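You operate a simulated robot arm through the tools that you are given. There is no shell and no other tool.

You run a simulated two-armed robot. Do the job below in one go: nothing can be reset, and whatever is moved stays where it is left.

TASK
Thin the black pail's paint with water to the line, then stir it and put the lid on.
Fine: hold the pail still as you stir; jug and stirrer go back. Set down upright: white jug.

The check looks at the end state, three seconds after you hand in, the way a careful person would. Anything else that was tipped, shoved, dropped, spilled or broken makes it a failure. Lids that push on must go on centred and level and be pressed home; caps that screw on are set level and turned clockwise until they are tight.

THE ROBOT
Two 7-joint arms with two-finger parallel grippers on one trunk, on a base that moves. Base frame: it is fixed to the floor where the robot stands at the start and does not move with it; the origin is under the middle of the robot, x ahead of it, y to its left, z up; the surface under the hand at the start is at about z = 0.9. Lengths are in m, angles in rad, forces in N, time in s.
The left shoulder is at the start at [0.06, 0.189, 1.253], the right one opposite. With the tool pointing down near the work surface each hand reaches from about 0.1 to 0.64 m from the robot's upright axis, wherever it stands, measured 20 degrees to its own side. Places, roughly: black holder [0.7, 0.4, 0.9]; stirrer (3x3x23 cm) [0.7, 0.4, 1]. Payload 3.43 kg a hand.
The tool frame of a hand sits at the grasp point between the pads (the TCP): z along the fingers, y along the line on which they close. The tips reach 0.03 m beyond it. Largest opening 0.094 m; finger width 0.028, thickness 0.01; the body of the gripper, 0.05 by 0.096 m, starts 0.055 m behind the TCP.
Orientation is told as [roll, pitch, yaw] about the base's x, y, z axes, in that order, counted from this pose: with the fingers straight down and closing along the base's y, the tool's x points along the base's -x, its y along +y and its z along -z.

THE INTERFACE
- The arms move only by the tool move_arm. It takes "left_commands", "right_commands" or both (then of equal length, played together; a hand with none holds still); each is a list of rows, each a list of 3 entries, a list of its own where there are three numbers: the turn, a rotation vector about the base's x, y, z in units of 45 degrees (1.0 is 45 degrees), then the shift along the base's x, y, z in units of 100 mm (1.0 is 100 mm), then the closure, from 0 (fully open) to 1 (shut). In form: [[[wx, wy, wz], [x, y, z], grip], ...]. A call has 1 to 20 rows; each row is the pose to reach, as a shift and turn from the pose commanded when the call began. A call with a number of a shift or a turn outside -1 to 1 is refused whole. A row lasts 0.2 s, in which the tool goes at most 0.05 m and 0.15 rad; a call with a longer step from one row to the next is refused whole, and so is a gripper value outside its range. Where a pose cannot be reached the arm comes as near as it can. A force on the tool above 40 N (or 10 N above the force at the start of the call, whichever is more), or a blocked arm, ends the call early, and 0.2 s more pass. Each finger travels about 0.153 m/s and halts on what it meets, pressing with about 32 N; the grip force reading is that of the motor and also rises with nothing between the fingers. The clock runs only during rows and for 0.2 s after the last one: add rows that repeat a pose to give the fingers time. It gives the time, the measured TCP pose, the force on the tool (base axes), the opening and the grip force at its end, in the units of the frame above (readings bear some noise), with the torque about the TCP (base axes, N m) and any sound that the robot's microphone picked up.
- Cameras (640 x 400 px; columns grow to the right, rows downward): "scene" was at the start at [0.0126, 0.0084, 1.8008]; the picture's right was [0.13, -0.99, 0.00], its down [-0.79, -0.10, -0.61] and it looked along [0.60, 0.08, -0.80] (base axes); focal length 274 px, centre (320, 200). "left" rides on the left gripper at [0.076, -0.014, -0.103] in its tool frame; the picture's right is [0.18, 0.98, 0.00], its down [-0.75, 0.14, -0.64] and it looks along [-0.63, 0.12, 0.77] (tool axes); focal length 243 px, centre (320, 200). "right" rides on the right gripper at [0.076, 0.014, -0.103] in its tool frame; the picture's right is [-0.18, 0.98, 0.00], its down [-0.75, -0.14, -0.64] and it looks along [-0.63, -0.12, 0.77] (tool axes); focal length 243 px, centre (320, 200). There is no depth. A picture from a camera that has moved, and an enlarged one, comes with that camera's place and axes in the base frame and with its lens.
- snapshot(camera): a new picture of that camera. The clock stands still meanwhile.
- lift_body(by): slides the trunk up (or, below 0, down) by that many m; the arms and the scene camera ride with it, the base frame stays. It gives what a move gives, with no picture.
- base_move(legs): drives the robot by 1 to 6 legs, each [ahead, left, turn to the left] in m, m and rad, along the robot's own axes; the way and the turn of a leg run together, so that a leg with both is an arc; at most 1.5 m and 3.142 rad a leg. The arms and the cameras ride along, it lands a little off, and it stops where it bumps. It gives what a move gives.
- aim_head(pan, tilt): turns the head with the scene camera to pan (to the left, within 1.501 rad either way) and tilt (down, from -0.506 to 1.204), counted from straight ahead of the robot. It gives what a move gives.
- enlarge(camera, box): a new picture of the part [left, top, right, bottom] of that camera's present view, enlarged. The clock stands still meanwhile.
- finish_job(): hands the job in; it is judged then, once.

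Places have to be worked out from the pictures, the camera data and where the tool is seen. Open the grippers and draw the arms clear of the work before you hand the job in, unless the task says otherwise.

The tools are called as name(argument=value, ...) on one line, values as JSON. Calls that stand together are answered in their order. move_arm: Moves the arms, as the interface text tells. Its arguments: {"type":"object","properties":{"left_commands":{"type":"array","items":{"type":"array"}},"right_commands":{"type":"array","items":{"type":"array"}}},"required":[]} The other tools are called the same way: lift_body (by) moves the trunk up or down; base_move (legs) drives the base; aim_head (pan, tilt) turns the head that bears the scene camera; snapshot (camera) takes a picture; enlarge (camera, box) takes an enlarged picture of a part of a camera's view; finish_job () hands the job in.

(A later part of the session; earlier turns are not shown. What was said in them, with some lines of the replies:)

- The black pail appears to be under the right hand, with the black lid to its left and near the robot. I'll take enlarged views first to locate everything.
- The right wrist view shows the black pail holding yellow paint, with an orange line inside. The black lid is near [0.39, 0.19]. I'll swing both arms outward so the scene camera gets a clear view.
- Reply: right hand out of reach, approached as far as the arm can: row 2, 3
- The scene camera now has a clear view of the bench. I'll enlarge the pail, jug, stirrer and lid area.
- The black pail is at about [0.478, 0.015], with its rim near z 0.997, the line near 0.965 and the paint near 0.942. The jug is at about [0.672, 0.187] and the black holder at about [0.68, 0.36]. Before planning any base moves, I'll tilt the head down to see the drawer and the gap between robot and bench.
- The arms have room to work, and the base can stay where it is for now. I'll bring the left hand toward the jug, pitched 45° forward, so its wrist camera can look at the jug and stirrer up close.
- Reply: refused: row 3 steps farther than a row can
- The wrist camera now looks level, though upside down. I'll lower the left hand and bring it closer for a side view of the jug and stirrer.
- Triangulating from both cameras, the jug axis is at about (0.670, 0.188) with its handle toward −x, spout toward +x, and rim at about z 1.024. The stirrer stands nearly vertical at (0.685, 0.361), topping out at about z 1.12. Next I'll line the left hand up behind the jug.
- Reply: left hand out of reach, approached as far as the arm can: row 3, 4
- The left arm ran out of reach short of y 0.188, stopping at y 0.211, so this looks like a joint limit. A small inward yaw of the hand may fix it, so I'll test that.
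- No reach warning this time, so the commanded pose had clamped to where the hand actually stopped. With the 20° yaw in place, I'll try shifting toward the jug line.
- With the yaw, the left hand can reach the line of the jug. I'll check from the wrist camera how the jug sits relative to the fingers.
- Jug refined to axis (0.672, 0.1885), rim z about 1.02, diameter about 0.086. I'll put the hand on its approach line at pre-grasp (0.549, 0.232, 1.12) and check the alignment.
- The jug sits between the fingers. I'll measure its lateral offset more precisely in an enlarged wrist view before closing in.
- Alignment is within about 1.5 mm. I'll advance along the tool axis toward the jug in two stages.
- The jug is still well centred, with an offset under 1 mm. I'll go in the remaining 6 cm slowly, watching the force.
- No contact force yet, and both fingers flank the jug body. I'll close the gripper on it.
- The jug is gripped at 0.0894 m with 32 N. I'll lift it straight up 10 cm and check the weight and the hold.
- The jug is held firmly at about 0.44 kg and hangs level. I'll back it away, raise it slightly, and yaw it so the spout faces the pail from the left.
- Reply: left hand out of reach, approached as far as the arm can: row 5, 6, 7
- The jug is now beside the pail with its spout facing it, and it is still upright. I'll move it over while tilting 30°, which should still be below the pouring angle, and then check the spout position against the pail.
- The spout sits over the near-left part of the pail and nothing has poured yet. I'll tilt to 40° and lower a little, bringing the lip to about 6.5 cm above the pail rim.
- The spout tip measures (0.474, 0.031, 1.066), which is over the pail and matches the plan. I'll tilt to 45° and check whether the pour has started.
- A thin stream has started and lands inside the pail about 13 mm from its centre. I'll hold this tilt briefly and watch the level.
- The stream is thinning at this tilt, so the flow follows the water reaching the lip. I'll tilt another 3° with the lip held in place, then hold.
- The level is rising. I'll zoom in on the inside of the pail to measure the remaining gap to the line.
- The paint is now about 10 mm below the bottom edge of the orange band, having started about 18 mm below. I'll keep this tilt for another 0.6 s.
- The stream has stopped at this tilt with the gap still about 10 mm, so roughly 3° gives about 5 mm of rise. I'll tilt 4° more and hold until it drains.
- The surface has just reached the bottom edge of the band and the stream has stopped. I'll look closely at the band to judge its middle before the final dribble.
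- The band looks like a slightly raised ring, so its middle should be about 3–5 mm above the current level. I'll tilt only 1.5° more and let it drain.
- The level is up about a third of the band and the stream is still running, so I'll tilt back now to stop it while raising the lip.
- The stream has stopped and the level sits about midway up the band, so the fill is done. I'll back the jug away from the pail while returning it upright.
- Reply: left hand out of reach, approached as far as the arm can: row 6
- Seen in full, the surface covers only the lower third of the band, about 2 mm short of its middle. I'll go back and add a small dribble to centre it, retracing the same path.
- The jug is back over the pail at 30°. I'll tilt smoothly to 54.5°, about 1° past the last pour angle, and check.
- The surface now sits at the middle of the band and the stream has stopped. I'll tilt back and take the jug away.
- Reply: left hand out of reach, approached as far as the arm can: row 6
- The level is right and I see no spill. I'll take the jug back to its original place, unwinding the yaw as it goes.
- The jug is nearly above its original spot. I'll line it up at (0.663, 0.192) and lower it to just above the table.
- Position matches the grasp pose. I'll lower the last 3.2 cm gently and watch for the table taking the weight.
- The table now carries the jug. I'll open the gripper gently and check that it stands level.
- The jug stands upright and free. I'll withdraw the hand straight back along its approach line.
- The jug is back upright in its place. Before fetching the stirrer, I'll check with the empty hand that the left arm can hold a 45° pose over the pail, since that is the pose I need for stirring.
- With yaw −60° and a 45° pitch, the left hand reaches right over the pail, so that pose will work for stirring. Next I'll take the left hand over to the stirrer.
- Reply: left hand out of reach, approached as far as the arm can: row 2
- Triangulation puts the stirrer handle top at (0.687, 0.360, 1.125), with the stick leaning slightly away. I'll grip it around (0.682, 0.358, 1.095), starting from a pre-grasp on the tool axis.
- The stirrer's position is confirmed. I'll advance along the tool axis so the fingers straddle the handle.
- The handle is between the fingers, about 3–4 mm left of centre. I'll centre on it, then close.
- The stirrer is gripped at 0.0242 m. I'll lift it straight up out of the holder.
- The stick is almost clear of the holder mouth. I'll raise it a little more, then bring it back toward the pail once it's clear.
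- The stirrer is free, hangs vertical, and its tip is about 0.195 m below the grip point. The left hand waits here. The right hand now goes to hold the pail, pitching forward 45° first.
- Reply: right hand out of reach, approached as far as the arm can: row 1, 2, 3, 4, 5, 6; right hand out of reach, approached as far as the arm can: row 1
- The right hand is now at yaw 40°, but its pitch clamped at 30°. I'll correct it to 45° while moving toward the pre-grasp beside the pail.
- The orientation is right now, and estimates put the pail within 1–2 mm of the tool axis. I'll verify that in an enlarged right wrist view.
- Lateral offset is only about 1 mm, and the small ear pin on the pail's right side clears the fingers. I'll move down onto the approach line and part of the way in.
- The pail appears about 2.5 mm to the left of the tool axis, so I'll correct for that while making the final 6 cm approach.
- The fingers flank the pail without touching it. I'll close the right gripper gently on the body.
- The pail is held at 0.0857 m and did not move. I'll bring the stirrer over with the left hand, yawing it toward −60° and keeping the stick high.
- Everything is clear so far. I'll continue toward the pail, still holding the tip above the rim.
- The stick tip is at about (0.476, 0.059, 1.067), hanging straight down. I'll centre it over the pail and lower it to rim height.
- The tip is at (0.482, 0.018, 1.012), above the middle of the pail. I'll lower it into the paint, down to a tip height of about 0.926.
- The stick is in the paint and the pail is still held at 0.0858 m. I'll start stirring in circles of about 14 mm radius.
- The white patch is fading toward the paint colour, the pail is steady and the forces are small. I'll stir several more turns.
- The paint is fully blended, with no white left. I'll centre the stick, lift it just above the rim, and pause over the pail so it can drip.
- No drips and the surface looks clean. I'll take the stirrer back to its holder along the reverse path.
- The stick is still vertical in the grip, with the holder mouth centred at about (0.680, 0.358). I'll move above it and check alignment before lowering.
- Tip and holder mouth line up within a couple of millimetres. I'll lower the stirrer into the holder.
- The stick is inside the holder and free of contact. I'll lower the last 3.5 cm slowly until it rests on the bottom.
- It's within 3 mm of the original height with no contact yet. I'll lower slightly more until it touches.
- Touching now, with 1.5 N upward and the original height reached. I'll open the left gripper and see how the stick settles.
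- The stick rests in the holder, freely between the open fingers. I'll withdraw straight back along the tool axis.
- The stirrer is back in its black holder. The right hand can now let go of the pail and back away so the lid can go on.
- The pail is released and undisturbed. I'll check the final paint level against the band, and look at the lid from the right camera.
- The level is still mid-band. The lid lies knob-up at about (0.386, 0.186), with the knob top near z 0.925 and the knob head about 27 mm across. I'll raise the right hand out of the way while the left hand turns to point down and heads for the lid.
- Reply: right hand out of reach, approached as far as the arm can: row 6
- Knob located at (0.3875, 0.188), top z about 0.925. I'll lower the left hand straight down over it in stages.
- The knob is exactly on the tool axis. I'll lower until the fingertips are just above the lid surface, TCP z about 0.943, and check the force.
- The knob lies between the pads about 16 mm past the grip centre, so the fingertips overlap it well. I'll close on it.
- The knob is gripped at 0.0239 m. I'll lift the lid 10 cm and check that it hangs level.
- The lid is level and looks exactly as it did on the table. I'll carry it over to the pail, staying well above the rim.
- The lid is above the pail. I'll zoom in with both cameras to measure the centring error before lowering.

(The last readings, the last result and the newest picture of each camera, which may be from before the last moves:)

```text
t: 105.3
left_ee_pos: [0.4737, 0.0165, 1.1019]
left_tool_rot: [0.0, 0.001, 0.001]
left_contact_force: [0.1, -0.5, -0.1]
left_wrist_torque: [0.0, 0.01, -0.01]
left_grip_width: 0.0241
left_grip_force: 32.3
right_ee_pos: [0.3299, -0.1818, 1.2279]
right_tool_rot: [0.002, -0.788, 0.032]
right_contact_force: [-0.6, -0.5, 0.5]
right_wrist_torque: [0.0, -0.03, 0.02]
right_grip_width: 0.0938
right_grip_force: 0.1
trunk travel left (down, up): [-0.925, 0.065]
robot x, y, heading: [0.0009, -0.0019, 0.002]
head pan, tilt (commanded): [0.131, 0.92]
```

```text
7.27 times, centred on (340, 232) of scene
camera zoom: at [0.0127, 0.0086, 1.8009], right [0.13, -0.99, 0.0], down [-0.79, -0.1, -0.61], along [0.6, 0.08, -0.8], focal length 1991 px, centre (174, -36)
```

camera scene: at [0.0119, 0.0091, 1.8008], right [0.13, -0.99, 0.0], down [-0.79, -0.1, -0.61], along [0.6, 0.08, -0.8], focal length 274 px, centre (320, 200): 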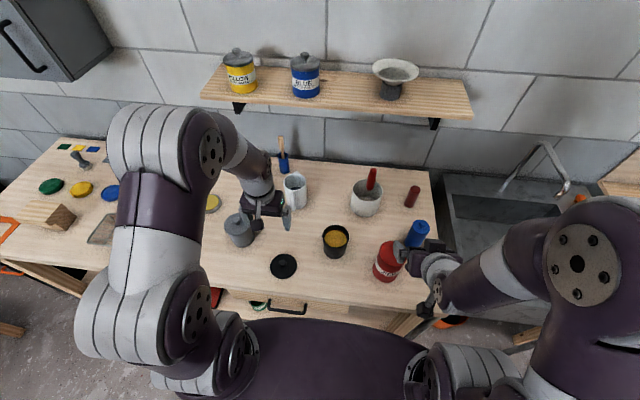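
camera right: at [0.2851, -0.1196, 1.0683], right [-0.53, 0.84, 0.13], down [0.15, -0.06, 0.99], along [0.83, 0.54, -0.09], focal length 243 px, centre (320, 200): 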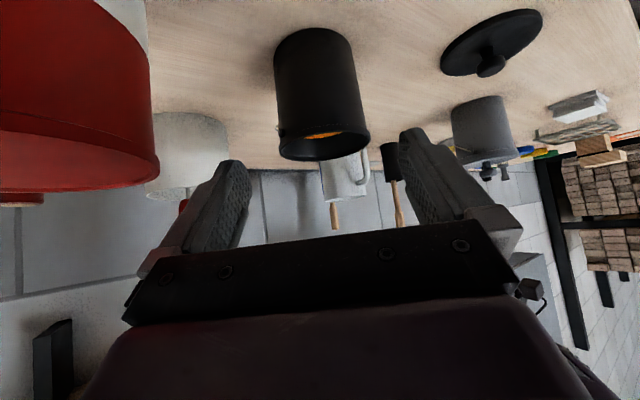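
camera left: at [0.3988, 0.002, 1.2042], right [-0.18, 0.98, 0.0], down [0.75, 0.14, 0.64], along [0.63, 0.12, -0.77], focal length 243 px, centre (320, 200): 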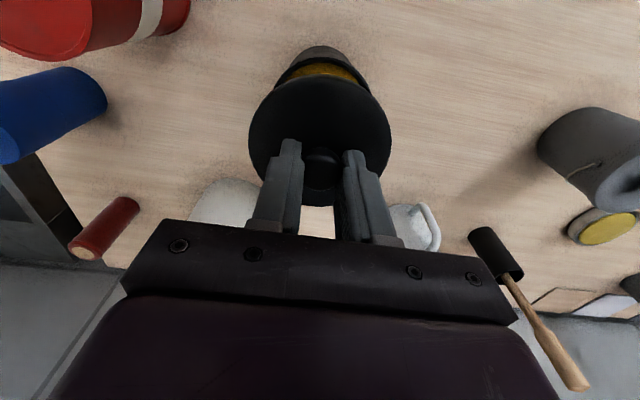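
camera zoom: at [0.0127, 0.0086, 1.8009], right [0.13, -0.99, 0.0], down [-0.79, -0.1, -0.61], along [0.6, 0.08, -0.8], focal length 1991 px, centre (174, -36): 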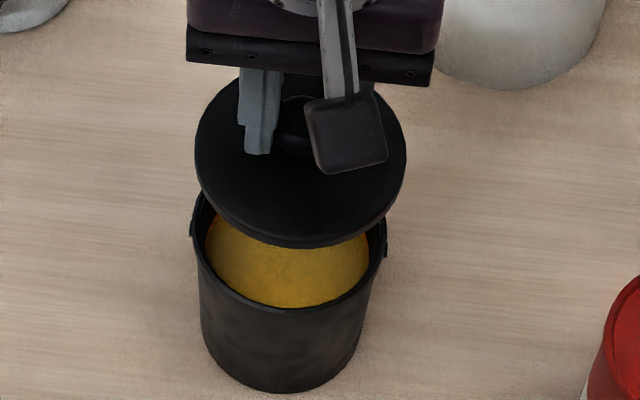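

Both views agree that the lid needs to shift about +4 mm in x and +2 mm in y. I'll correct that and lower to about 1.5 cm above the rim.

move_arm(left_commands=[[[0, 0, 0], [0.04, 0.02, 0], 1], [[0, 0, 0], [0.04, 0.02, -0.2], 1], [[0, 0, 0], [0.04, 0.02, -0.4], 1], [[0, 0, 0], [0.04, 0.02, -0.5], 1], [[0, 0, 0], [0.04, 0.02, -0.5], 1]])

enlarge(camera="left", box=[230, 30, 410, 220])

enlarge(camera="scene", box=[310, 205, 370, 260])

snapshot(camera="right")

```text
t: 106.5
left_ee_pos: [0.4808, 0.0191, 1.0522]
left_tool_rot: [0.002, 0.001, 0.002]
left_contact_force: [-0.5, -0.2, -1.0]
left_wrist_torque: [0.01, 0.03, 0.0]
left_grip_width: 0.0239
left_grip_force: 31.9
right_ee_pos: [0.3301, -0.1826, 1.2269]
right_tool_rot: [0.003, -0.786, 0.034]
right_contact_force: [0.0, 0.2, -0.2]
right_wrist_torque: [-0.01, -0.03, 0.01]
right_grip_width: 0.094
right_grip_force: 0.1
trunk travel left (down, up): [-0.925, 0.065]
robot x, y, heading: [0.0007, 0.0061, -0.005]
head pan, tilt (commanded): [0.131, 0.92]
```

```text
2.11 times, centred on (320, 125) of left
camera zoom: at [0.4045, 0.0058, 1.1544], right [-0.18, 0.98, 0.0], down [0.75, 0.14, 0.64], along [0.63, 0.12, -0.77], focal length 511 px, centre (320, 358)
```

zoom: 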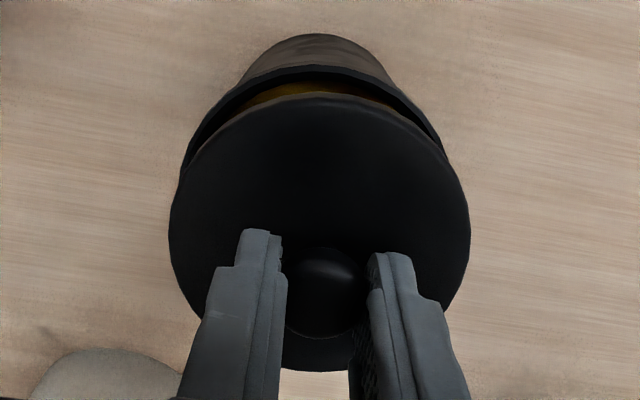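

```text
7.27 times, centred on (340, 232) of scene
camera zoom: at [0.0127, 0.0083, 1.8009], right [0.13, -0.99, 0.0], down [-0.79, -0.1, -0.61], along [0.6, 0.08, -0.8], focal length 1991 px, centre (174, -36)
```

zoom: 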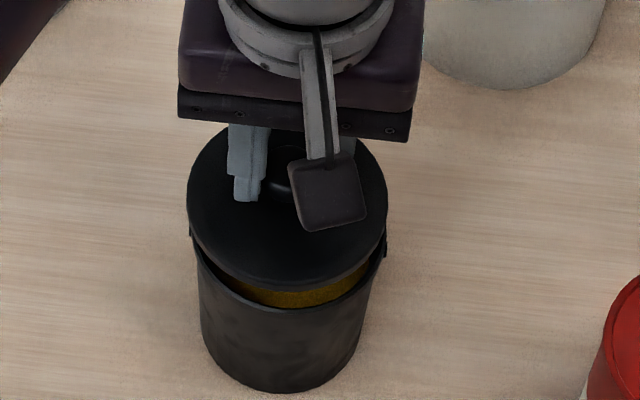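

```text
taken
camera right: at [0.2018, -0.1729, 1.2465], right [0.1, 0.99, 0.13], down [0.08, -0.14, 0.99], along [0.99, -0.08, -0.09], focal length 243 px, centre (320, 200)
```

right: 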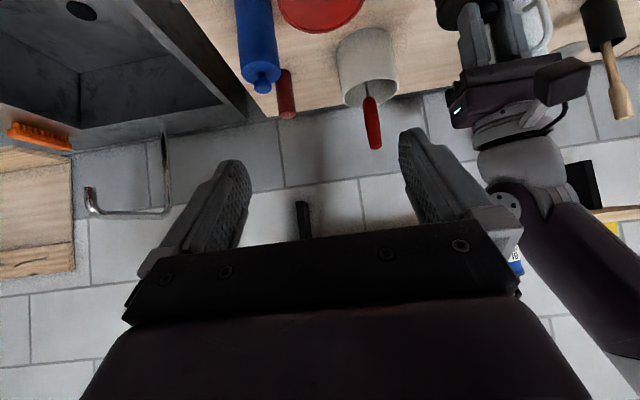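

The lid is nearly centred, with a residual of about 1–1.5 mm. I'll correct by (−1.5, −1) mm and lower to just above the rim for a last check.

move_arm(left_commands=[[[0, 0, 0], [-0.015, -0.01, 0], 1], [[0, 0, 0], [-0.015, -0.01, -0.06], 1], [[0, 0, 0], [-0.015, -0.01, -0.11], 1], [[0, 0, 0], [-0.015, -0.01, -0.11], 1]])

enlarge(camera="left", box=[230, 30, 410, 220])

enlarge(camera="scene", box=[310, 205, 370, 260])

```text
t: 107.5
left_ee_pos: [0.4787, 0.0181, 1.0427]
left_tool_rot: [0.002, 0.0, 0.001]
left_contact_force: [0.0, 0.5, -0.8]
left_wrist_torque: [-0.01, 0.01, 0.01]
left_grip_width: 0.0238
left_grip_force: 31.7
right_ee_pos: [0.3294, -0.1831, 1.2276]
right_tool_rot: [0.005, -0.788, 0.034]
right_contact_force: [0.0, 0.6, 0.5]
right_wrist_torque: [-0.03, -0.02, 0.0]
right_grip_width: 0.094
right_grip_force: 0.1
trunk travel left (down, up): [-0.925, 0.065]
robot x, y, heading: [0.0035, -0.0053, -0.0]
head pan, tilt (commanded): [0.131, 0.92]
```

```text
2.11 times, centred on (320, 125) of left
camera zoom: at [0.4024, 0.0041, 1.145], right [-0.18, 0.98, 0.0], down [0.75, 0.14, 0.64], along [0.63, 0.12, -0.77], focal length 511 px, centre (320, 358)
```

zoom: 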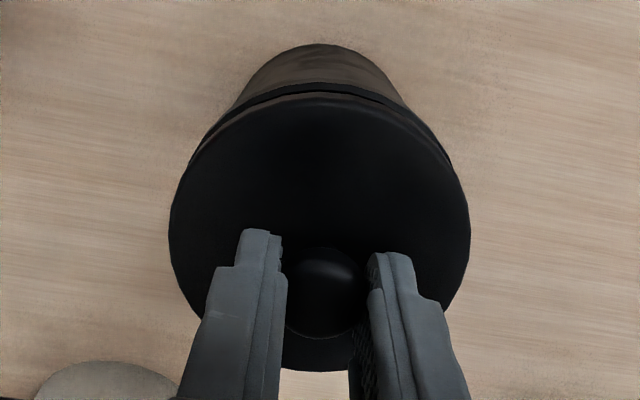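

```text
7.27 times, centred on (340, 232) of scene
camera zoom: at [0.0126, 0.0082, 1.8009], right [0.13, -0.99, 0.0], down [-0.79, -0.1, -0.61], along [0.6, 0.08, -0.8], focal length 1991 px, centre (174, -36)
```

zoom: 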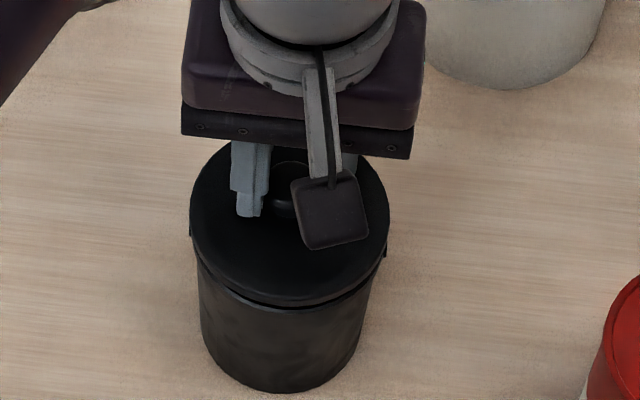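

Alignment is within about 1 mm in both views. I'll lower slowly until the lid meets the rim, watching the force.

move_arm(left_commands=[[[0, 0, 0], [0.005, 0, -0.03], 1], [[0, 0, 0], [0.005, 0, -0.05], 1], [[0, 0, 0], [0.005, 0, -0.07], 1], [[0, 0, 0], [0.005, 0, -0.085], 1], [[0, 0, 0], [0.005, 0, -0.085], 1]])

enlarge(camera="scene", box=[310, 205, 370, 260])

enlarge(camera="left", box=[230, 30, 410, 220])

```text
t: 108.7
left_ee_pos: [0.4785, 0.0177, 1.0382]
left_tool_rot: [-0.003, -0.009, 0.0]
left_contact_force: [4.5, 3.5, 34.4]
left_wrist_torque: [0.09, 0.14, -0.02]
left_grip_width: 0.0237
left_grip_force: 32.1
right_ee_pos: [0.3267, -0.1812, 1.229]
right_tool_rot: [0.003, -0.789, 0.034]
right_contact_force: [-0.5, -1.0, -0.3]
right_wrist_torque: [0.01, 0.0, 0.0]
right_grip_width: 0.0941
right_grip_force: 0.1
trunk travel left (down, up): [-0.925, 0.065]
robot x, y, heading: [-0.0, -0.0007, 0.004]
head pan, tilt (commanded): [0.131, 0.92]
```

```text
7.27 times, centred on (340, 232) of scene
camera zoom: at [0.0088, 0.0091, 1.8013], right [0.13, -0.99, 0.0], down [-0.79, -0.1, -0.61], along [0.6, 0.08, -0.79], focal length 1991 px, centre (174, -36)
```

zoom: 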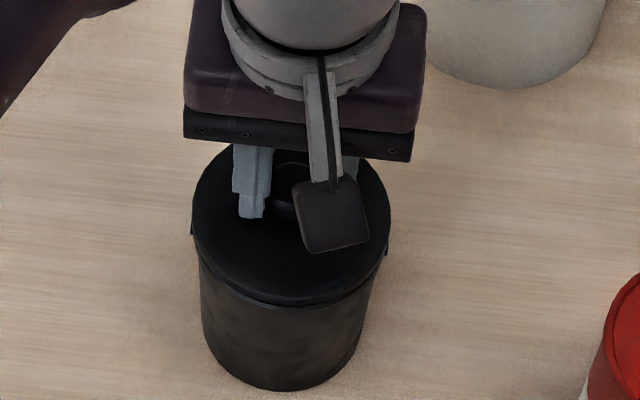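

```text
2.11 times, centred on (320, 125) of left
camera zoom: at [0.402, 0.004, 1.1403], right [-0.19, 0.98, 0.0], down [0.75, 0.14, 0.65], along [0.64, 0.12, -0.76], focal length 511 px, centre (320, 358)
```

zoom: 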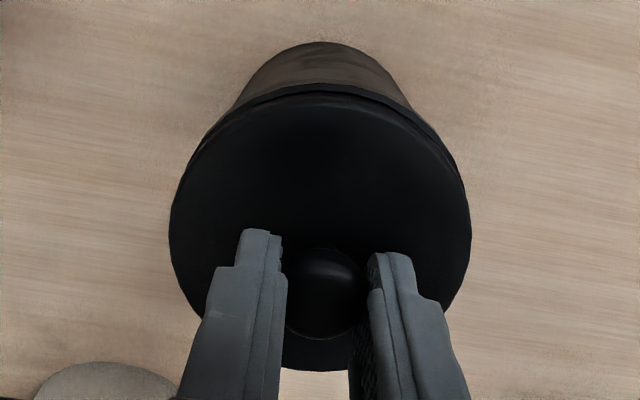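

The lid touches the rim evenly at TCP z about 1.038 with 34 N, but it isn't home yet. The side force suggests it wants about 1 mm toward +x and +y. I'll press further with that nudge.

move_arm(left_commands=[[[0, 0, 0], [0.01, 0.008, 0.01], 1], [[0, 0, 0], [0.01, 0.008, -0.01], 1], [[0, 0, 0], [0.01, 0.008, -0.025], 1], [[0, 0, 0], [0.01, 0.008, -0.04], 1], [[0, 0, 0], [0.01, 0.008, -0.05], 1]])

enlarge(camera="scene", box=[310, 205, 370, 260])

```text
t: 109.9
left_ee_pos: [0.4805, 0.017, 1.034]
left_tool_rot: [-0.001, -0.006, 0.0]
left_contact_force: [-8.4, -1.1, 23.5]
left_wrist_torque: [0.09, 0.56, 0.04]
left_grip_width: 0.0241
left_grip_force: 32.6
right_ee_pos: [0.3266, -0.182, 1.2273]
right_tool_rot: [0.004, -0.789, 0.031]
right_contact_force: [0.4, 0.0, -0.4]
right_wrist_torque: [0.01, 0.02, 0.0]
right_grip_width: 0.094
right_grip_force: 0.0
trunk travel left (down, up): [-0.925, 0.065]
robot x, y, heading: [-0.0012, -0.0009, -0.001]
head pan, tilt (commanded): [0.131, 0.92]
stopped in row 5 (left hand): the force on the tool passed its limit at 46 N (the readings are from after the stop); the commanded pose is now the measured one
```

```text
7.27 times, centred on (340, 232) of scene
camera zoom: at [0.0092, 0.0083, 1.8005], right [0.13, -0.99, 0.0], down [-0.79, -0.1, -0.61], along [0.6, 0.08, -0.79], focal length 1991 px, centre (174, -36)
```

zoom: 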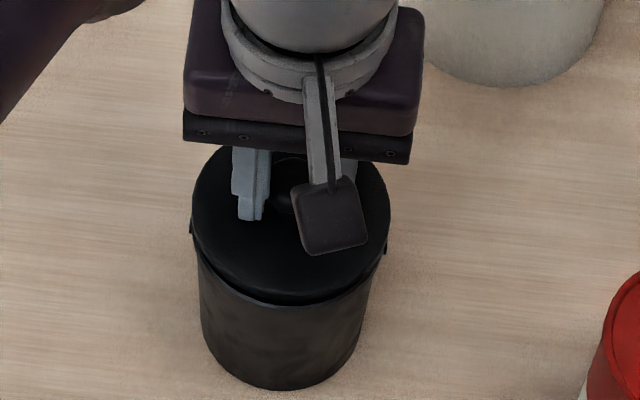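

The hand went 4 mm lower and the force peaked at 46 N. I'll look closely at the lid edge to see whether the lid moved down or the fingers slipped.

enlarge(camera="scene", box=[322, 230, 352, 255])

enlarge(camera="left", box=[240, 40, 400, 160])

```text
16.00 times, centred on (337, 242) of scene
camera zoom: at [0.0092, 0.0083, 1.8005], right [0.13, -0.99, 0.0], down [-0.79, -0.1, -0.61], along [0.6, 0.08, -0.79], focal length 4379 px, centre (48, -480)
```

zoom: 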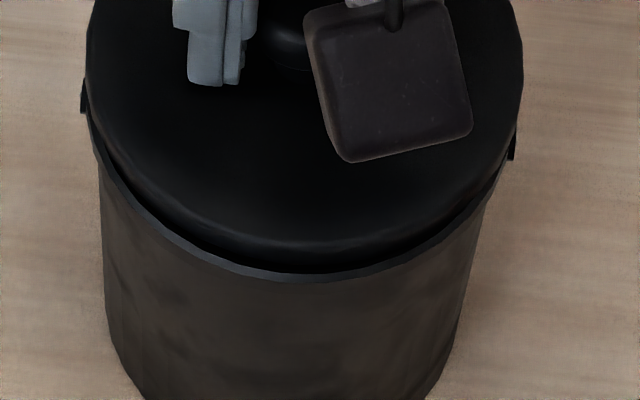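

```text
3.33 times, centred on (320, 100) of left
camera zoom: at [0.4039, 0.0038, 1.1347], right [-0.18, 0.98, 0.0], down [0.75, 0.14, 0.65], along [0.64, 0.12, -0.76], focal length 809 px, centre (320, 533)
```

zoom: 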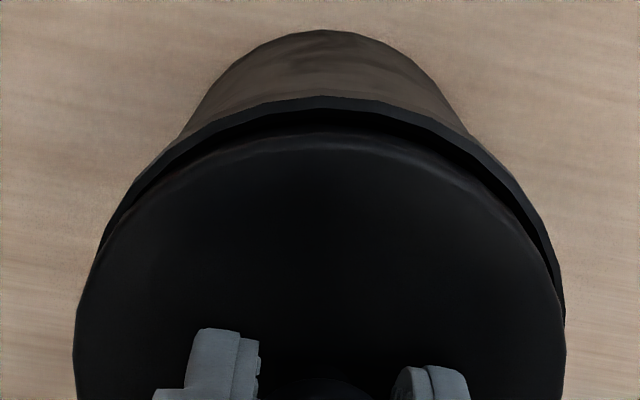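

The rim's near edge now shows past the lid, so the lid has slid roughly 3–4 mm toward +x or tilted rather than seating. I'll lift off a little and re-measure.

move_arm(left_commands=[[[0, 0, 0], [0, 0, 0.05], 1], [[0, 0, 0], [0, 0, 0.12], 1], [[0, 0, 0], [0, 0, 0.2], 1], [[0, 0, 0], [0, 0, 0.2], 1]])

enlarge(camera="left", box=[230, 30, 410, 220])

enlarge(camera="scene", box=[310, 205, 370, 260])

```text
t: 110.9
left_ee_pos: [0.483, 0.0179, 1.05]
left_tool_rot: [0.001, 0.0, 0.001]
left_contact_force: [0.8, 0.2, -1.3]
left_wrist_torque: [0.0, -0.02, -0.01]
left_grip_width: 0.0241
left_grip_force: 31.8
right_ee_pos: [0.3304, -0.1825, 1.2276]
right_tool_rot: [0.004, -0.786, 0.033]
right_contact_force: [0.7, 0.1, -0.3]
right_wrist_torque: [-0.01, -0.02, -0.01]
right_grip_width: 0.0938
right_grip_force: 0.1
trunk travel left (down, up): [-0.925, 0.065]
robot x, y, heading: [-0.0003, -0.0004, -0.003]
head pan, tilt (commanded): [0.131, 0.92]
```

```text
2.11 times, centred on (320, 125) of left
camera zoom: at [0.4066, 0.004, 1.1516], right [-0.18, 0.98, 0.0], down [0.75, 0.14, 0.64], along [0.63, 0.12, -0.77], focal length 511 px, centre (320, 358)
```

zoom: 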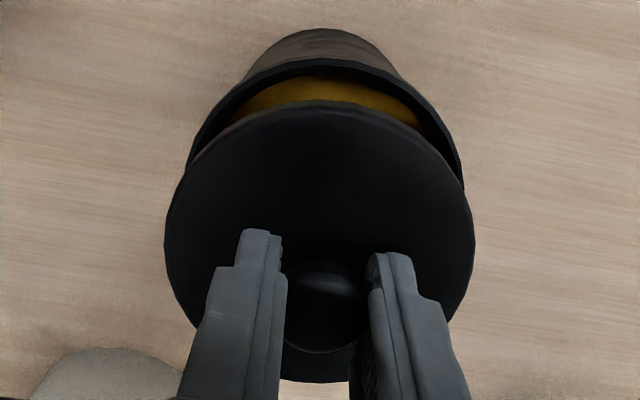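

```text
7.27 times, centred on (340, 232) of scene
camera zoom: at [0.0139, 0.0083, 1.8008], right [0.13, -0.99, 0.0], down [-0.79, -0.1, -0.61], along [0.6, 0.08, -0.8], focal length 1991 px, centre (174, -36)
```

zoom: 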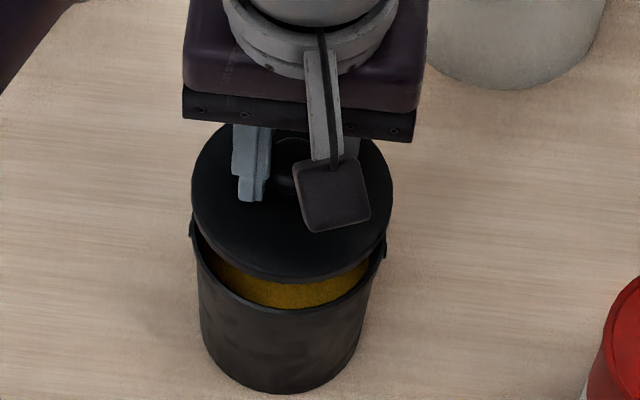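

The lid slid up about 4 mm in the grip, so the fingertips now rest on its top, which is better for pressing. It sits about 4.5 mm too far in +x. I'll correct that and lower to just above the rim.

move_arm(left_commands=[[[0, 0, 0], [-0.045, 0, 0], 1], [[0, 0, 0], [-0.045, 0, -0.07], 1], [[0, 0, 0], [-0.045, 0, -0.12], 1], [[0, 0, 0], [-0.045, 0, -0.12], 1]])

enlarge(camera="left", box=[240, 40, 400, 160])

enlarge(camera="scene", box=[317, 212, 357, 252])

```text
t: 111.9
left_ee_pos: [0.4763, 0.0179, 1.0386]
left_tool_rot: [-0.001, -0.004, 0.002]
left_contact_force: [-0.2, 0.2, -0.5]
left_wrist_torque: [0.01, -0.03, -0.01]
left_grip_width: 0.024
left_grip_force: 31.7
right_ee_pos: [0.3299, -0.1828, 1.2283]
right_tool_rot: [0.005, -0.788, 0.032]
right_contact_force: [-0.3, -0.3, 0.0]
right_wrist_torque: [0.01, -0.01, -0.01]
right_grip_width: 0.0941
right_grip_force: 0.2
trunk travel left (down, up): [-0.925, 0.065]
robot x, y, heading: [-0.0031, 0.0005, 0.002]
head pan, tilt (commanded): [0.131, 0.92]
```

```text
3.33 times, centred on (320, 100) of left
camera zoom: at [0.4005, 0.0046, 1.1403], right [-0.18, 0.98, 0.0], down [0.75, 0.14, 0.64], along [0.63, 0.12, -0.76], focal length 809 px, centre (320, 533)
```

zoom: 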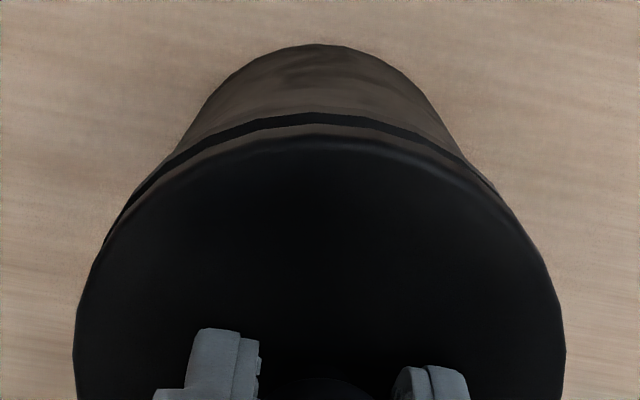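

```text
10.00 times, centred on (337, 232) of scene
camera zoom: at [0.0123, 0.0082, 1.8009], right [0.13, -0.99, 0.0], down [-0.79, -0.1, -0.61], along [0.6, 0.08, -0.8], focal length 2737 px, centre (150, -120)
```

zoom: 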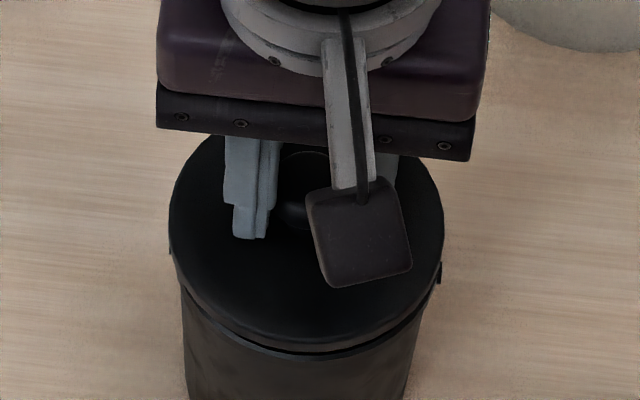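

Both views now show the lid centred within about 1 mm and level. I'll press down in small steps.

move_arm(left_commands=[[[0, 0, 0], [0, 0, -0.025], 1], [[0, 0, 0], [0, 0, -0.045], 1], [[0, 0, 0], [0, 0, -0.06], 1], [[0, 0, 0], [0, 0, -0.075], 1], [[0, 0, 0], [0, 0, -0.085], 1], [[0, 0, 0], [0, 0, -0.085], 1]])

enlarge(camera="left", box=[240, 40, 400, 160])

enlarge(camera="scene", box=[317, 212, 357, 252])

```text
t: 113.3
left_ee_pos: [0.4764, 0.0185, 1.0329]
left_tool_rot: [-0.003, -0.012, 0.001]
left_contact_force: [3.8, 5.6, 37.0]
left_wrist_torque: [0.24, 0.22, -0.05]
left_grip_width: 0.0239
left_grip_force: 31.9
right_ee_pos: [0.3266, -0.1827, 1.2282]
right_tool_rot: [0.002, -0.789, 0.034]
right_contact_force: [0.2, 1.0, 0.6]
right_wrist_torque: [0.01, -0.01, -0.02]
right_grip_width: 0.094
right_grip_force: 0.1
trunk travel left (down, up): [-0.925, 0.065]
robot x, y, heading: [0.0034, -0.0028, -0.001]
head pan, tilt (commanded): [0.131, 0.92]
heard: snap
```

```text
3.33 times, centred on (320, 100) of left
camera zoom: at [0.3995, 0.0046, 1.1344], right [-0.19, 0.98, -0.01], down [0.75, 0.14, 0.65], along [0.64, 0.12, -0.76], focal length 809 px, centre (320, 533)
```

zoom: 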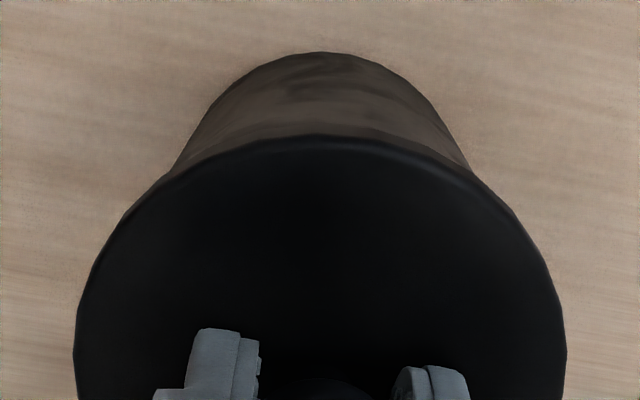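

```text
10.00 times, centred on (337, 232) of scene
camera zoom: at [0.0085, 0.0095, 1.8013], right [0.13, -0.99, 0.0], down [-0.79, -0.1, -0.61], along [0.6, 0.08, -0.79], focal length 2737 px, centre (150, -120)
```

zoom: 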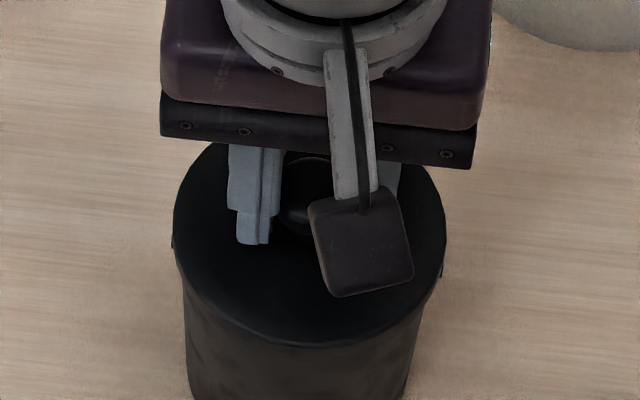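

I heard a snap, and the rim is now fully covered by the lid. I'll relax the downward force, then open the gripper.

move_arm(left_commands=[[[0, 0, 0], [0, 0, 0.015], 1], [[0, 0, 0], [0, 0, 0.025], 1], [[0, 0, 0], [0, 0, 0.025], 0.75], [[0, 0, 0], [0, 0, 0.025], 0.6], [[0, 0, 0], [0, 0, 0.025], 0.4], [[0, 0, 0], [0, 0, 0.025], 0.3]])

snapshot(camera="left")

```text
t: 114.7
left_ee_pos: [0.4733, 0.0173, 1.0333]
left_tool_rot: [0.002, -0.003, 0.001]
left_contact_force: [1.2, -0.4, 23.2]
left_wrist_torque: [-0.05, 0.01, 0.02]
left_grip_width: 0.0581
left_grip_force: 0.0
right_ee_pos: [0.3281, -0.1827, 1.2286]
right_tool_rot: [0.002, -0.789, 0.033]
right_contact_force: [-0.9, 1.1, -1.1]
right_wrist_torque: [-0.01, 0.01, 0.01]
right_grip_width: 0.0942
right_grip_force: 0.1
trunk travel left (down, up): [-0.925, 0.065]
robot x, y, heading: [0.0003, 0.0019, -0.001]
head pan, tilt (commanded): [0.131, 0.92]
```

```text
taken
camera left: at [0.398, 0.0041, 1.1349], right [-0.18, 0.98, 0.0], down [0.75, 0.14, 0.64], along [0.63, 0.12, -0.76], focal length 243 px, centre (320, 200)
```

left: 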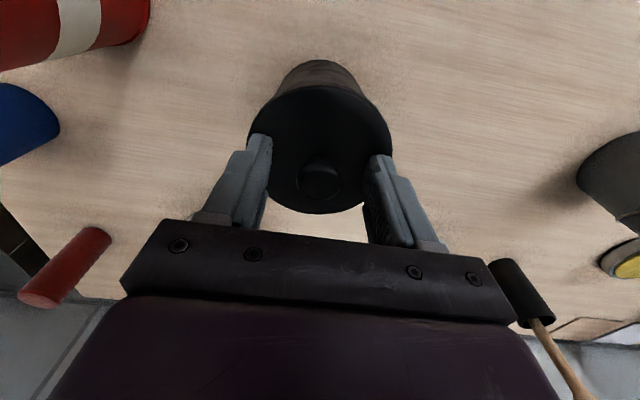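

The grip is open, with the fingertips still resting on the lid top. I'll lift the hand straight up, clear of the knob.

move_arm(left_commands=[[[0, 0, 0], [0, 0, 0.1], 0.3], [[0, 0, 0], [0, 0, 0.3], 0.3], [[0, 0, 0], [0, 0, 0.6], 0.3], [[0, 0, 0], [0, 0, 1], 0.2]])

snapshot(camera="left")

enlarge(camera="scene", box=[310, 205, 370, 260])

```text
t: 115.7
left_ee_pos: [0.4753, 0.0179, 1.1339]
left_tool_rot: [0.002, -0.001, -0.001]
left_contact_force: [-0.3, 0.7, -0.5]
left_wrist_torque: [0.03, 0.0, -0.01]
left_grip_width: 0.0752
left_grip_force: 0.1
right_ee_pos: [0.3298, -0.1826, 1.2276]
right_tool_rot: [0.001, -0.787, 0.034]
right_contact_force: [0.4, 0.0, 0.5]
right_wrist_torque: [0.03, 0.07, 0.01]
right_grip_width: 0.094
right_grip_force: 0.0
trunk travel left (down, up): [-0.925, 0.065]
robot x, y, heading: [-0.0016, -0.0, -0.005]
head pan, tilt (commanded): [0.131, 0.92]
```

```text
taken
camera left: at [0.4001, 0.0036, 1.2354], right [-0.18, 0.98, 0.0], down [0.75, 0.14, 0.64], along [0.63, 0.12, -0.77], focal length 243 px, centre (320, 200)
```

left: 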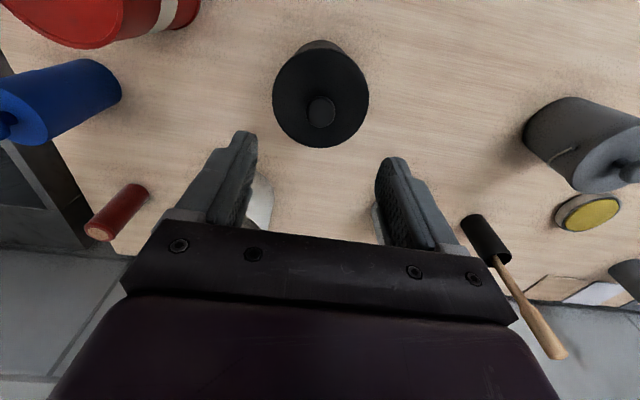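

```text
7.27 times, centred on (340, 232) of scene
camera zoom: at [0.012, 0.0085, 1.8008], right [0.13, -0.99, 0.0], down [-0.79, -0.1, -0.61], along [0.6, 0.08, -0.8], focal length 1991 px, centre (174, -36)
```

zoom: 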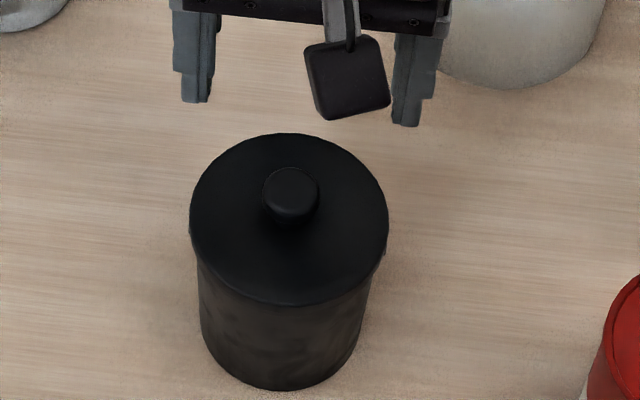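

The lid sits on the pail with no gap visible from above. I'll move the left hand aside and use the right wrist camera for a level side view to confirm it is fully home.

move_arm(left_commands=[[[0, 0, 0], [-0.1, 0.2, 0.2], 0.2], [[0, 0, 0], [-0.3, 0.5, 0.4], 0.1], [[0, 0, 0], [-0.5, 0.8, 0.6], 0], [[0, 0, 0], [-0.7, 1, 0.7], 0]])

move_arm(left_commands=[[[0, 0, 0], [-0.2, 0.25, 0.1], 0], [[0, 0, 0], [-0.4, 0.5, 0.2], 0], [[0, 0, 0], [-0.6, 0.8, 0.4], 0], [[0, 0, 0], [-0.8, 1, 0.6], 0]])

move_arm(right_commands=[[[0, 0, 0.14], [0.1, 0.12, -0.15], 0], [[0, 0, 0.28], [0.2, 0.24, -0.3], 0], [[0, 0, 0.42], [0.25, 0.36, -0.45], 0], [[0, 0, 0.56], [0.3, 0.48, -0.6], 0], [[0, 0, 0.7], [0.35, 0.6, -0.75], 0], [[0, 0, 0.84], [0.4, 0.7, -0.9], 0]])

snapshot(camera="right")

snapshot(camera="scene")

```text
t: 116.7
left_ee_pos: [0.4046, 0.115, 1.2029]
left_tool_rot: [0.0, -0.004, -0.001]
left_contact_force: [-0.8, 0.5, 0.5]
left_wrist_torque: [-0.03, -0.02, -0.06]
left_grip_width: 0.0939
left_grip_force: 0.2
right_ee_pos: [0.3288, -0.1818, 1.2271]
right_tool_rot: [0.002, -0.788, 0.033]
right_contact_force: [-0.4, -0.7, -0.3]
right_wrist_torque: [0.01, 0.05, 0.02]
right_grip_width: 0.0941
right_grip_force: 0.1
trunk travel left (down, up): [-0.925, 0.065]
robot x, y, heading: [0.002, 0.0015, 0.002]
head pan, tilt (commanded): [0.131, 0.92]
```

```text
t: 117.7
left_ee_pos: [0.3252, 0.217, 1.2602]
left_tool_rot: [-0.001, -0.005, -0.002]
left_contact_force: [0.0, -0.5, -0.4]
left_wrist_torque: [-0.04, -0.02, -0.02]
left_grip_width: 0.0941
left_grip_force: 0.1
right_ee_pos: [0.3286, -0.1824, 1.2286]
right_tool_rot: [0.0, -0.787, 0.033]
right_contact_force: [-0.4, 1.8, -0.8]
right_wrist_torque: [-0.02, -0.02, 0.0]
right_grip_width: 0.0936
right_grip_force: 0.0
trunk travel left (down, up): [-0.925, 0.065]
robot x, y, heading: [-0.0051, -0.002, 0.003]
head pan, tilt (commanded): [0.131, 0.92]
```

```text
t: 119.1
left_ee_pos: [0.3268, 0.2152, 1.2601]
left_tool_rot: [0.0, -0.002, -0.001]
left_contact_force: [-0.3, -0.2, 0.2]
left_wrist_torque: [0.02, 0.0, 0.0]
left_grip_width: 0.0941
left_grip_force: 0.1
right_ee_pos: [0.3678, -0.1103, 1.1371]
right_tool_rot: [0.004, -0.787, 0.695]
right_contact_force: [-0.4, 0.4, 0.1]
right_wrist_torque: [-0.01, 0.01, -0.01]
right_grip_width: 0.0941
right_grip_force: 0.3
trunk travel left (down, up): [-0.925, 0.065]
robot x, y, heading: [-0.0018, -0.0023, -0.001]
head pan, tilt (commanded): [0.131, 0.92]
```

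```text
taken
camera right: at [0.2617, -0.1806, 1.1553], right [-0.53, 0.84, 0.13], down [0.15, -0.06, 0.99], along [0.83, 0.54, -0.1], focal length 243 px, centre (320, 200)
```

right: 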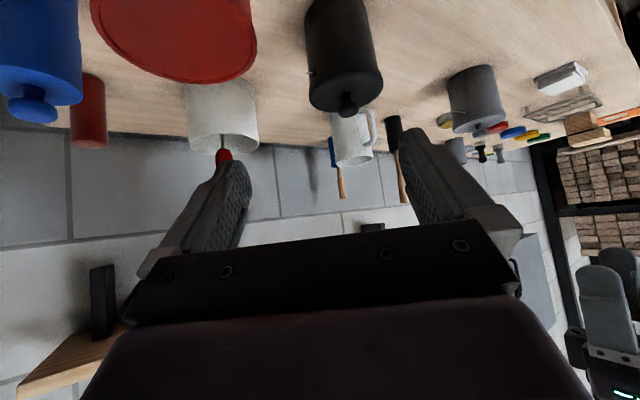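

```text
taken
camera scene: at [0.0138, 0.008, 1.8009], right [0.13, -0.99, 0.0], down [-0.79, -0.1, -0.61], along [0.6, 0.08, -0.8], focal length 274 px, centre (320, 200)
```

scene: 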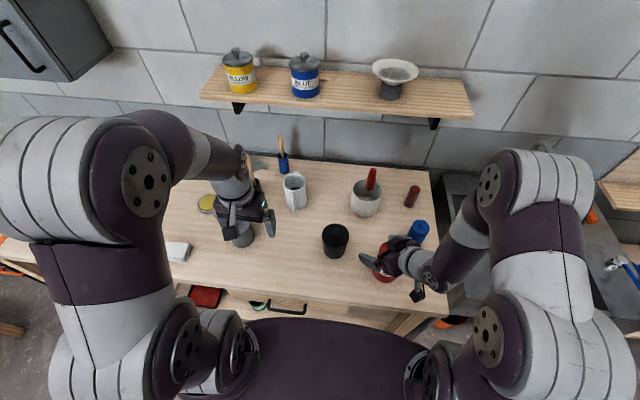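

enlarge(camera="right", box=[280, 0, 420, 130])

enlarge(camera="scene", box=[310, 205, 370, 260])

```text
3.08 times, centred on (350, 65) of right
camera zoom: at [0.2617, -0.1806, 1.1553], right [-0.53, 0.84, 0.13], down [0.15, -0.06, 0.99], along [0.83, 0.54, -0.1], focal length 746 px, centre (228, 615)
```

zoom: 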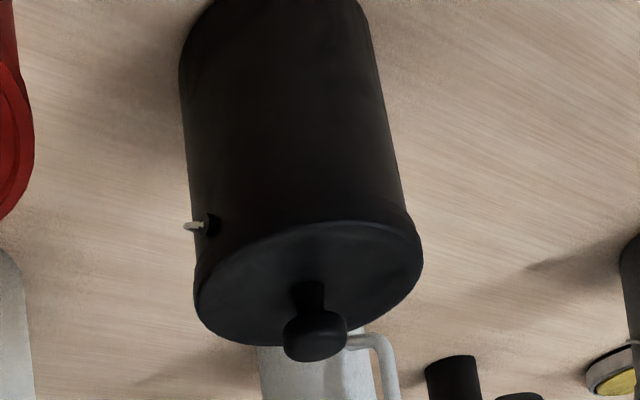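

```text
7.27 times, centred on (340, 232) of scene
camera zoom: at [0.0138, 0.008, 1.8009], right [0.13, -0.99, 0.0], down [-0.79, -0.1, -0.61], along [0.6, 0.08, -0.8], focal length 1991 px, centre (174, -36)
```

zoom: 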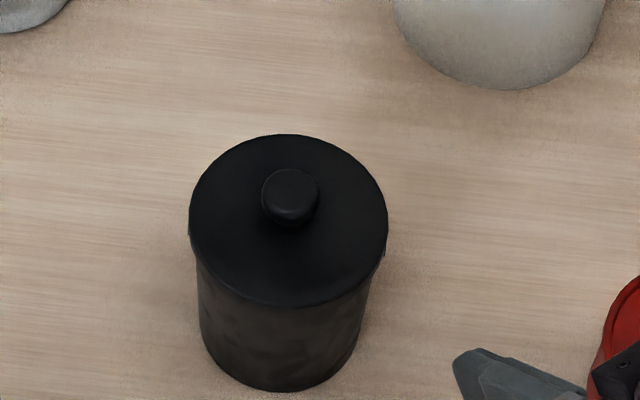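

The lid is level, centred and flush all round. I'll retract the right arm and take a last look at the whole bench.

move_arm(right_commands=[[[0, 0, -0.14], [-0.05, -0.1, 0.15], 0], [[0, 0, -0.28], [-0.1, -0.2, 0.3], 0], [[0, 0, -0.42], [-0.15, -0.32, 0.45], 0], [[0, 0, -0.56], [-0.2, -0.45, 0.6], 0], [[0, 0, -0.7], [-0.25, -0.55, 0.75], 0], [[0, 0, -0.8], [-0.35, -0.65, 0.9], 0]])

move_arm(left_commands=[[[0, 0, 0], [-0.2, 0.3, 0.05], 0], [[0, 0, 0], [-0.4, 0.6, 0.1], 0], [[0, 0, 0], [-0.6, 0.9, 0.2], 0], [[0, 0, 0], [-0.7, 1, 0.3], 0]])

snapshot(camera="scene")

enlarge(camera="scene", box=[200, 120, 360, 220])

enlarge(camera="scene", box=[220, 190, 460, 320])

```text
t: 120.5
left_ee_pos: [0.3252, 0.2157, 1.2605]
left_tool_rot: [-0.001, -0.004, 0.001]
left_contact_force: [-0.4, 0.6, -1.1]
left_wrist_torque: [-0.02, 0.01, 0.0]
left_grip_width: 0.0939
left_grip_force: 0.0
right_ee_pos: [0.3355, -0.178, 1.2258]
right_tool_rot: [0.004, -0.787, 0.064]
right_contact_force: [0.9, -0.3, -0.6]
right_wrist_torque: [-0.03, 0.02, 0.0]
right_grip_width: 0.0938
right_grip_force: 0.1
trunk travel left (down, up): [-0.925, 0.065]
robot x, y, heading: [0.0004, 0.0007, 0.001]
head pan, tilt (commanded): [0.131, 0.92]
```

```text
t: 121.5
left_ee_pos: [0.2581, 0.3192, 1.2921]
left_tool_rot: [0.001, -0.004, -0.002]
left_contact_force: [0.9, 0.2, 0.2]
left_wrist_torque: [0.01, -0.01, 0.01]
left_grip_width: 0.0942
left_grip_force: 0.1
right_ee_pos: [0.3369, -0.179, 1.2264]
right_tool_rot: [0.004, -0.788, 0.064]
right_contact_force: [-0.1, 0.3, 0.2]
right_wrist_torque: [-0.01, -0.02, -0.01]
right_grip_width: 0.0942
right_grip_force: 0.0
trunk travel left (down, up): [-0.925, 0.065]
robot x, y, heading: [0.0012, -0.0011, 0.001]
head pan, tilt (commanded): [0.131, 0.92]
```

```text
taken
camera scene: at [0.0121, 0.0081, 1.8009], right [0.13, -0.99, 0.0], down [-0.79, -0.1, -0.61], along [0.6, 0.08, -0.8], focal length 274 px, centre (320, 200)
```

scene: 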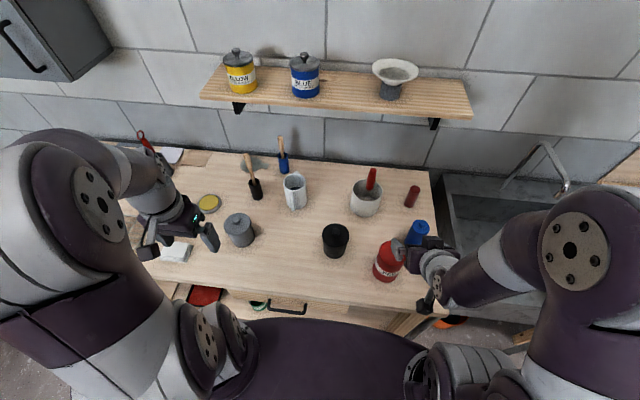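

```text
4.00 times, centred on (280, 170) of scene
camera zoom: at [0.0121, 0.0081, 1.8009], right [0.13, -0.99, 0.0], down [-0.79, -0.1, -0.61], along [0.6, 0.08, -0.8], focal length 1095 px, centre (480, 320)
```

zoom: 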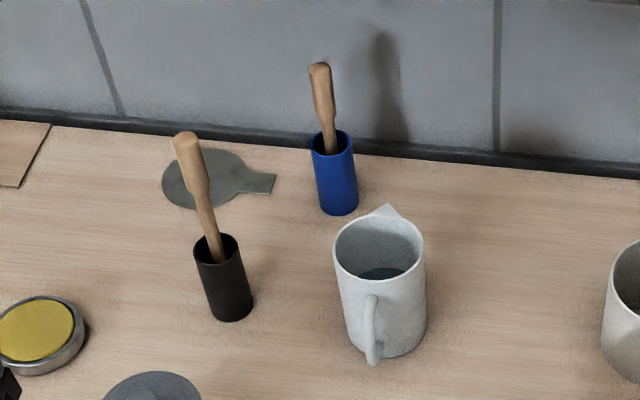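

```text
2.67 times, centred on (340, 255) of scene
camera zoom: at [0.0121, 0.0081, 1.8009], right [0.13, -0.99, 0.0], down [-0.79, -0.1, -0.61], along [0.6, 0.08, -0.8], focal length 730 px, centre (267, 53)
```

zoom: 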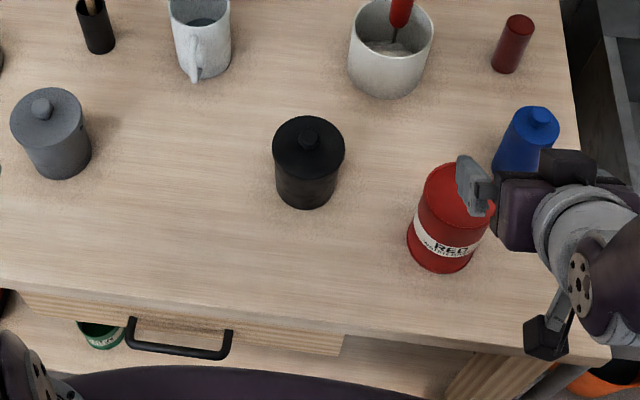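

The jug, stirrer and lidded pail are all in place, with no spills and neighbouring items unmoved. I'll draw the right arm back a little further and then hand in.

move_arm(right_commands=[[[0, 0.16, 0], [-0.17, -0.03, 0.13], 0], [[0, 0.33, 0], [-0.34, -0.06, 0.26], 0], [[0, 0.5, 0], [-0.5, -0.09, 0.4], 0], [[0, 0.67, 0], [-0.67, -0.12, 0.53], 0], [[0, 0.84, 0], [-0.84, -0.14, 0.66], 0], [[0, 1, 0], [-1, -0.15, 0.8], 0]])

snapshot(camera="scene")

```text
t: 122.9
left_ee_pos: [0.2613, 0.3197, 1.2925]
left_tool_rot: [-0.001, -0.001, -0.001]
left_contact_force: [1.4, 0.1, -0.6]
left_wrist_torque: [-0.01, 0.02, 0.01]
left_grip_width: 0.0939
left_grip_force: 0.0
right_ee_pos: [0.242, -0.1949, 1.2305]
right_tool_rot: [0.12, -0.028, 0.042]
right_contact_force: [-0.3, 0.1, 0.1]
right_wrist_torque: [-0.01, 0.0, 0.0]
right_grip_width: 0.0941
right_grip_force: 0.1
right hand out of reach, approached as far as the arm can: row 1, 2, 3, 4, 5, 6
trunk travel left (down, up): [-0.925, 0.065]
robot x, y, heading: [0.001, 0.0012, -0.0]
head pan, tilt (commanded): [0.131, 0.92]
```

```text
taken
camera scene: at [0.0173, 0.0072, 1.8008], right [0.13, -0.99, 0.0], down [-0.79, -0.1, -0.6], along [0.6, 0.08, -0.8], focal length 274 px, centre (320, 200)
```

scene: 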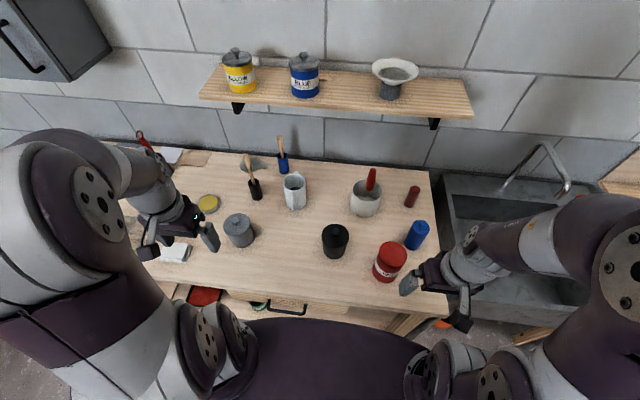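

Both arms are clear with grippers open. The paint is thinned to the line and stirred, and the lid has snapped on. The white jug stands upright in its place and the stirrer is in its black holder. Handing in.

finish_job()

```text
The job is handed in.
```

The black pail's paint is thinned to the line, stirred, and closed with its lid. The job is handed in, but I haven't seen the check's result.

- **Thinning:** I poured water from the white jug in small steps until the paint reached about the middle of the orange band. I saw no spills.
- **Stirring:** The right hand held the pail still while the left stirred about eight turns, until no white was left in the paint.
- **Lid:** The first press did not seat the lid. It slid about 4 mm off centre, so I lifted it, re-centred it and pressed again. This time it snapped on, and from above and the side it looked level and centred.
- **Jug and stirrer:** The jug stands upright within about 5 mm of where it started. The stirrer is back in the black holder, leaning a little differently than before.

Both grippers are open, both arms are clear of the work, and the other items look unmoved.
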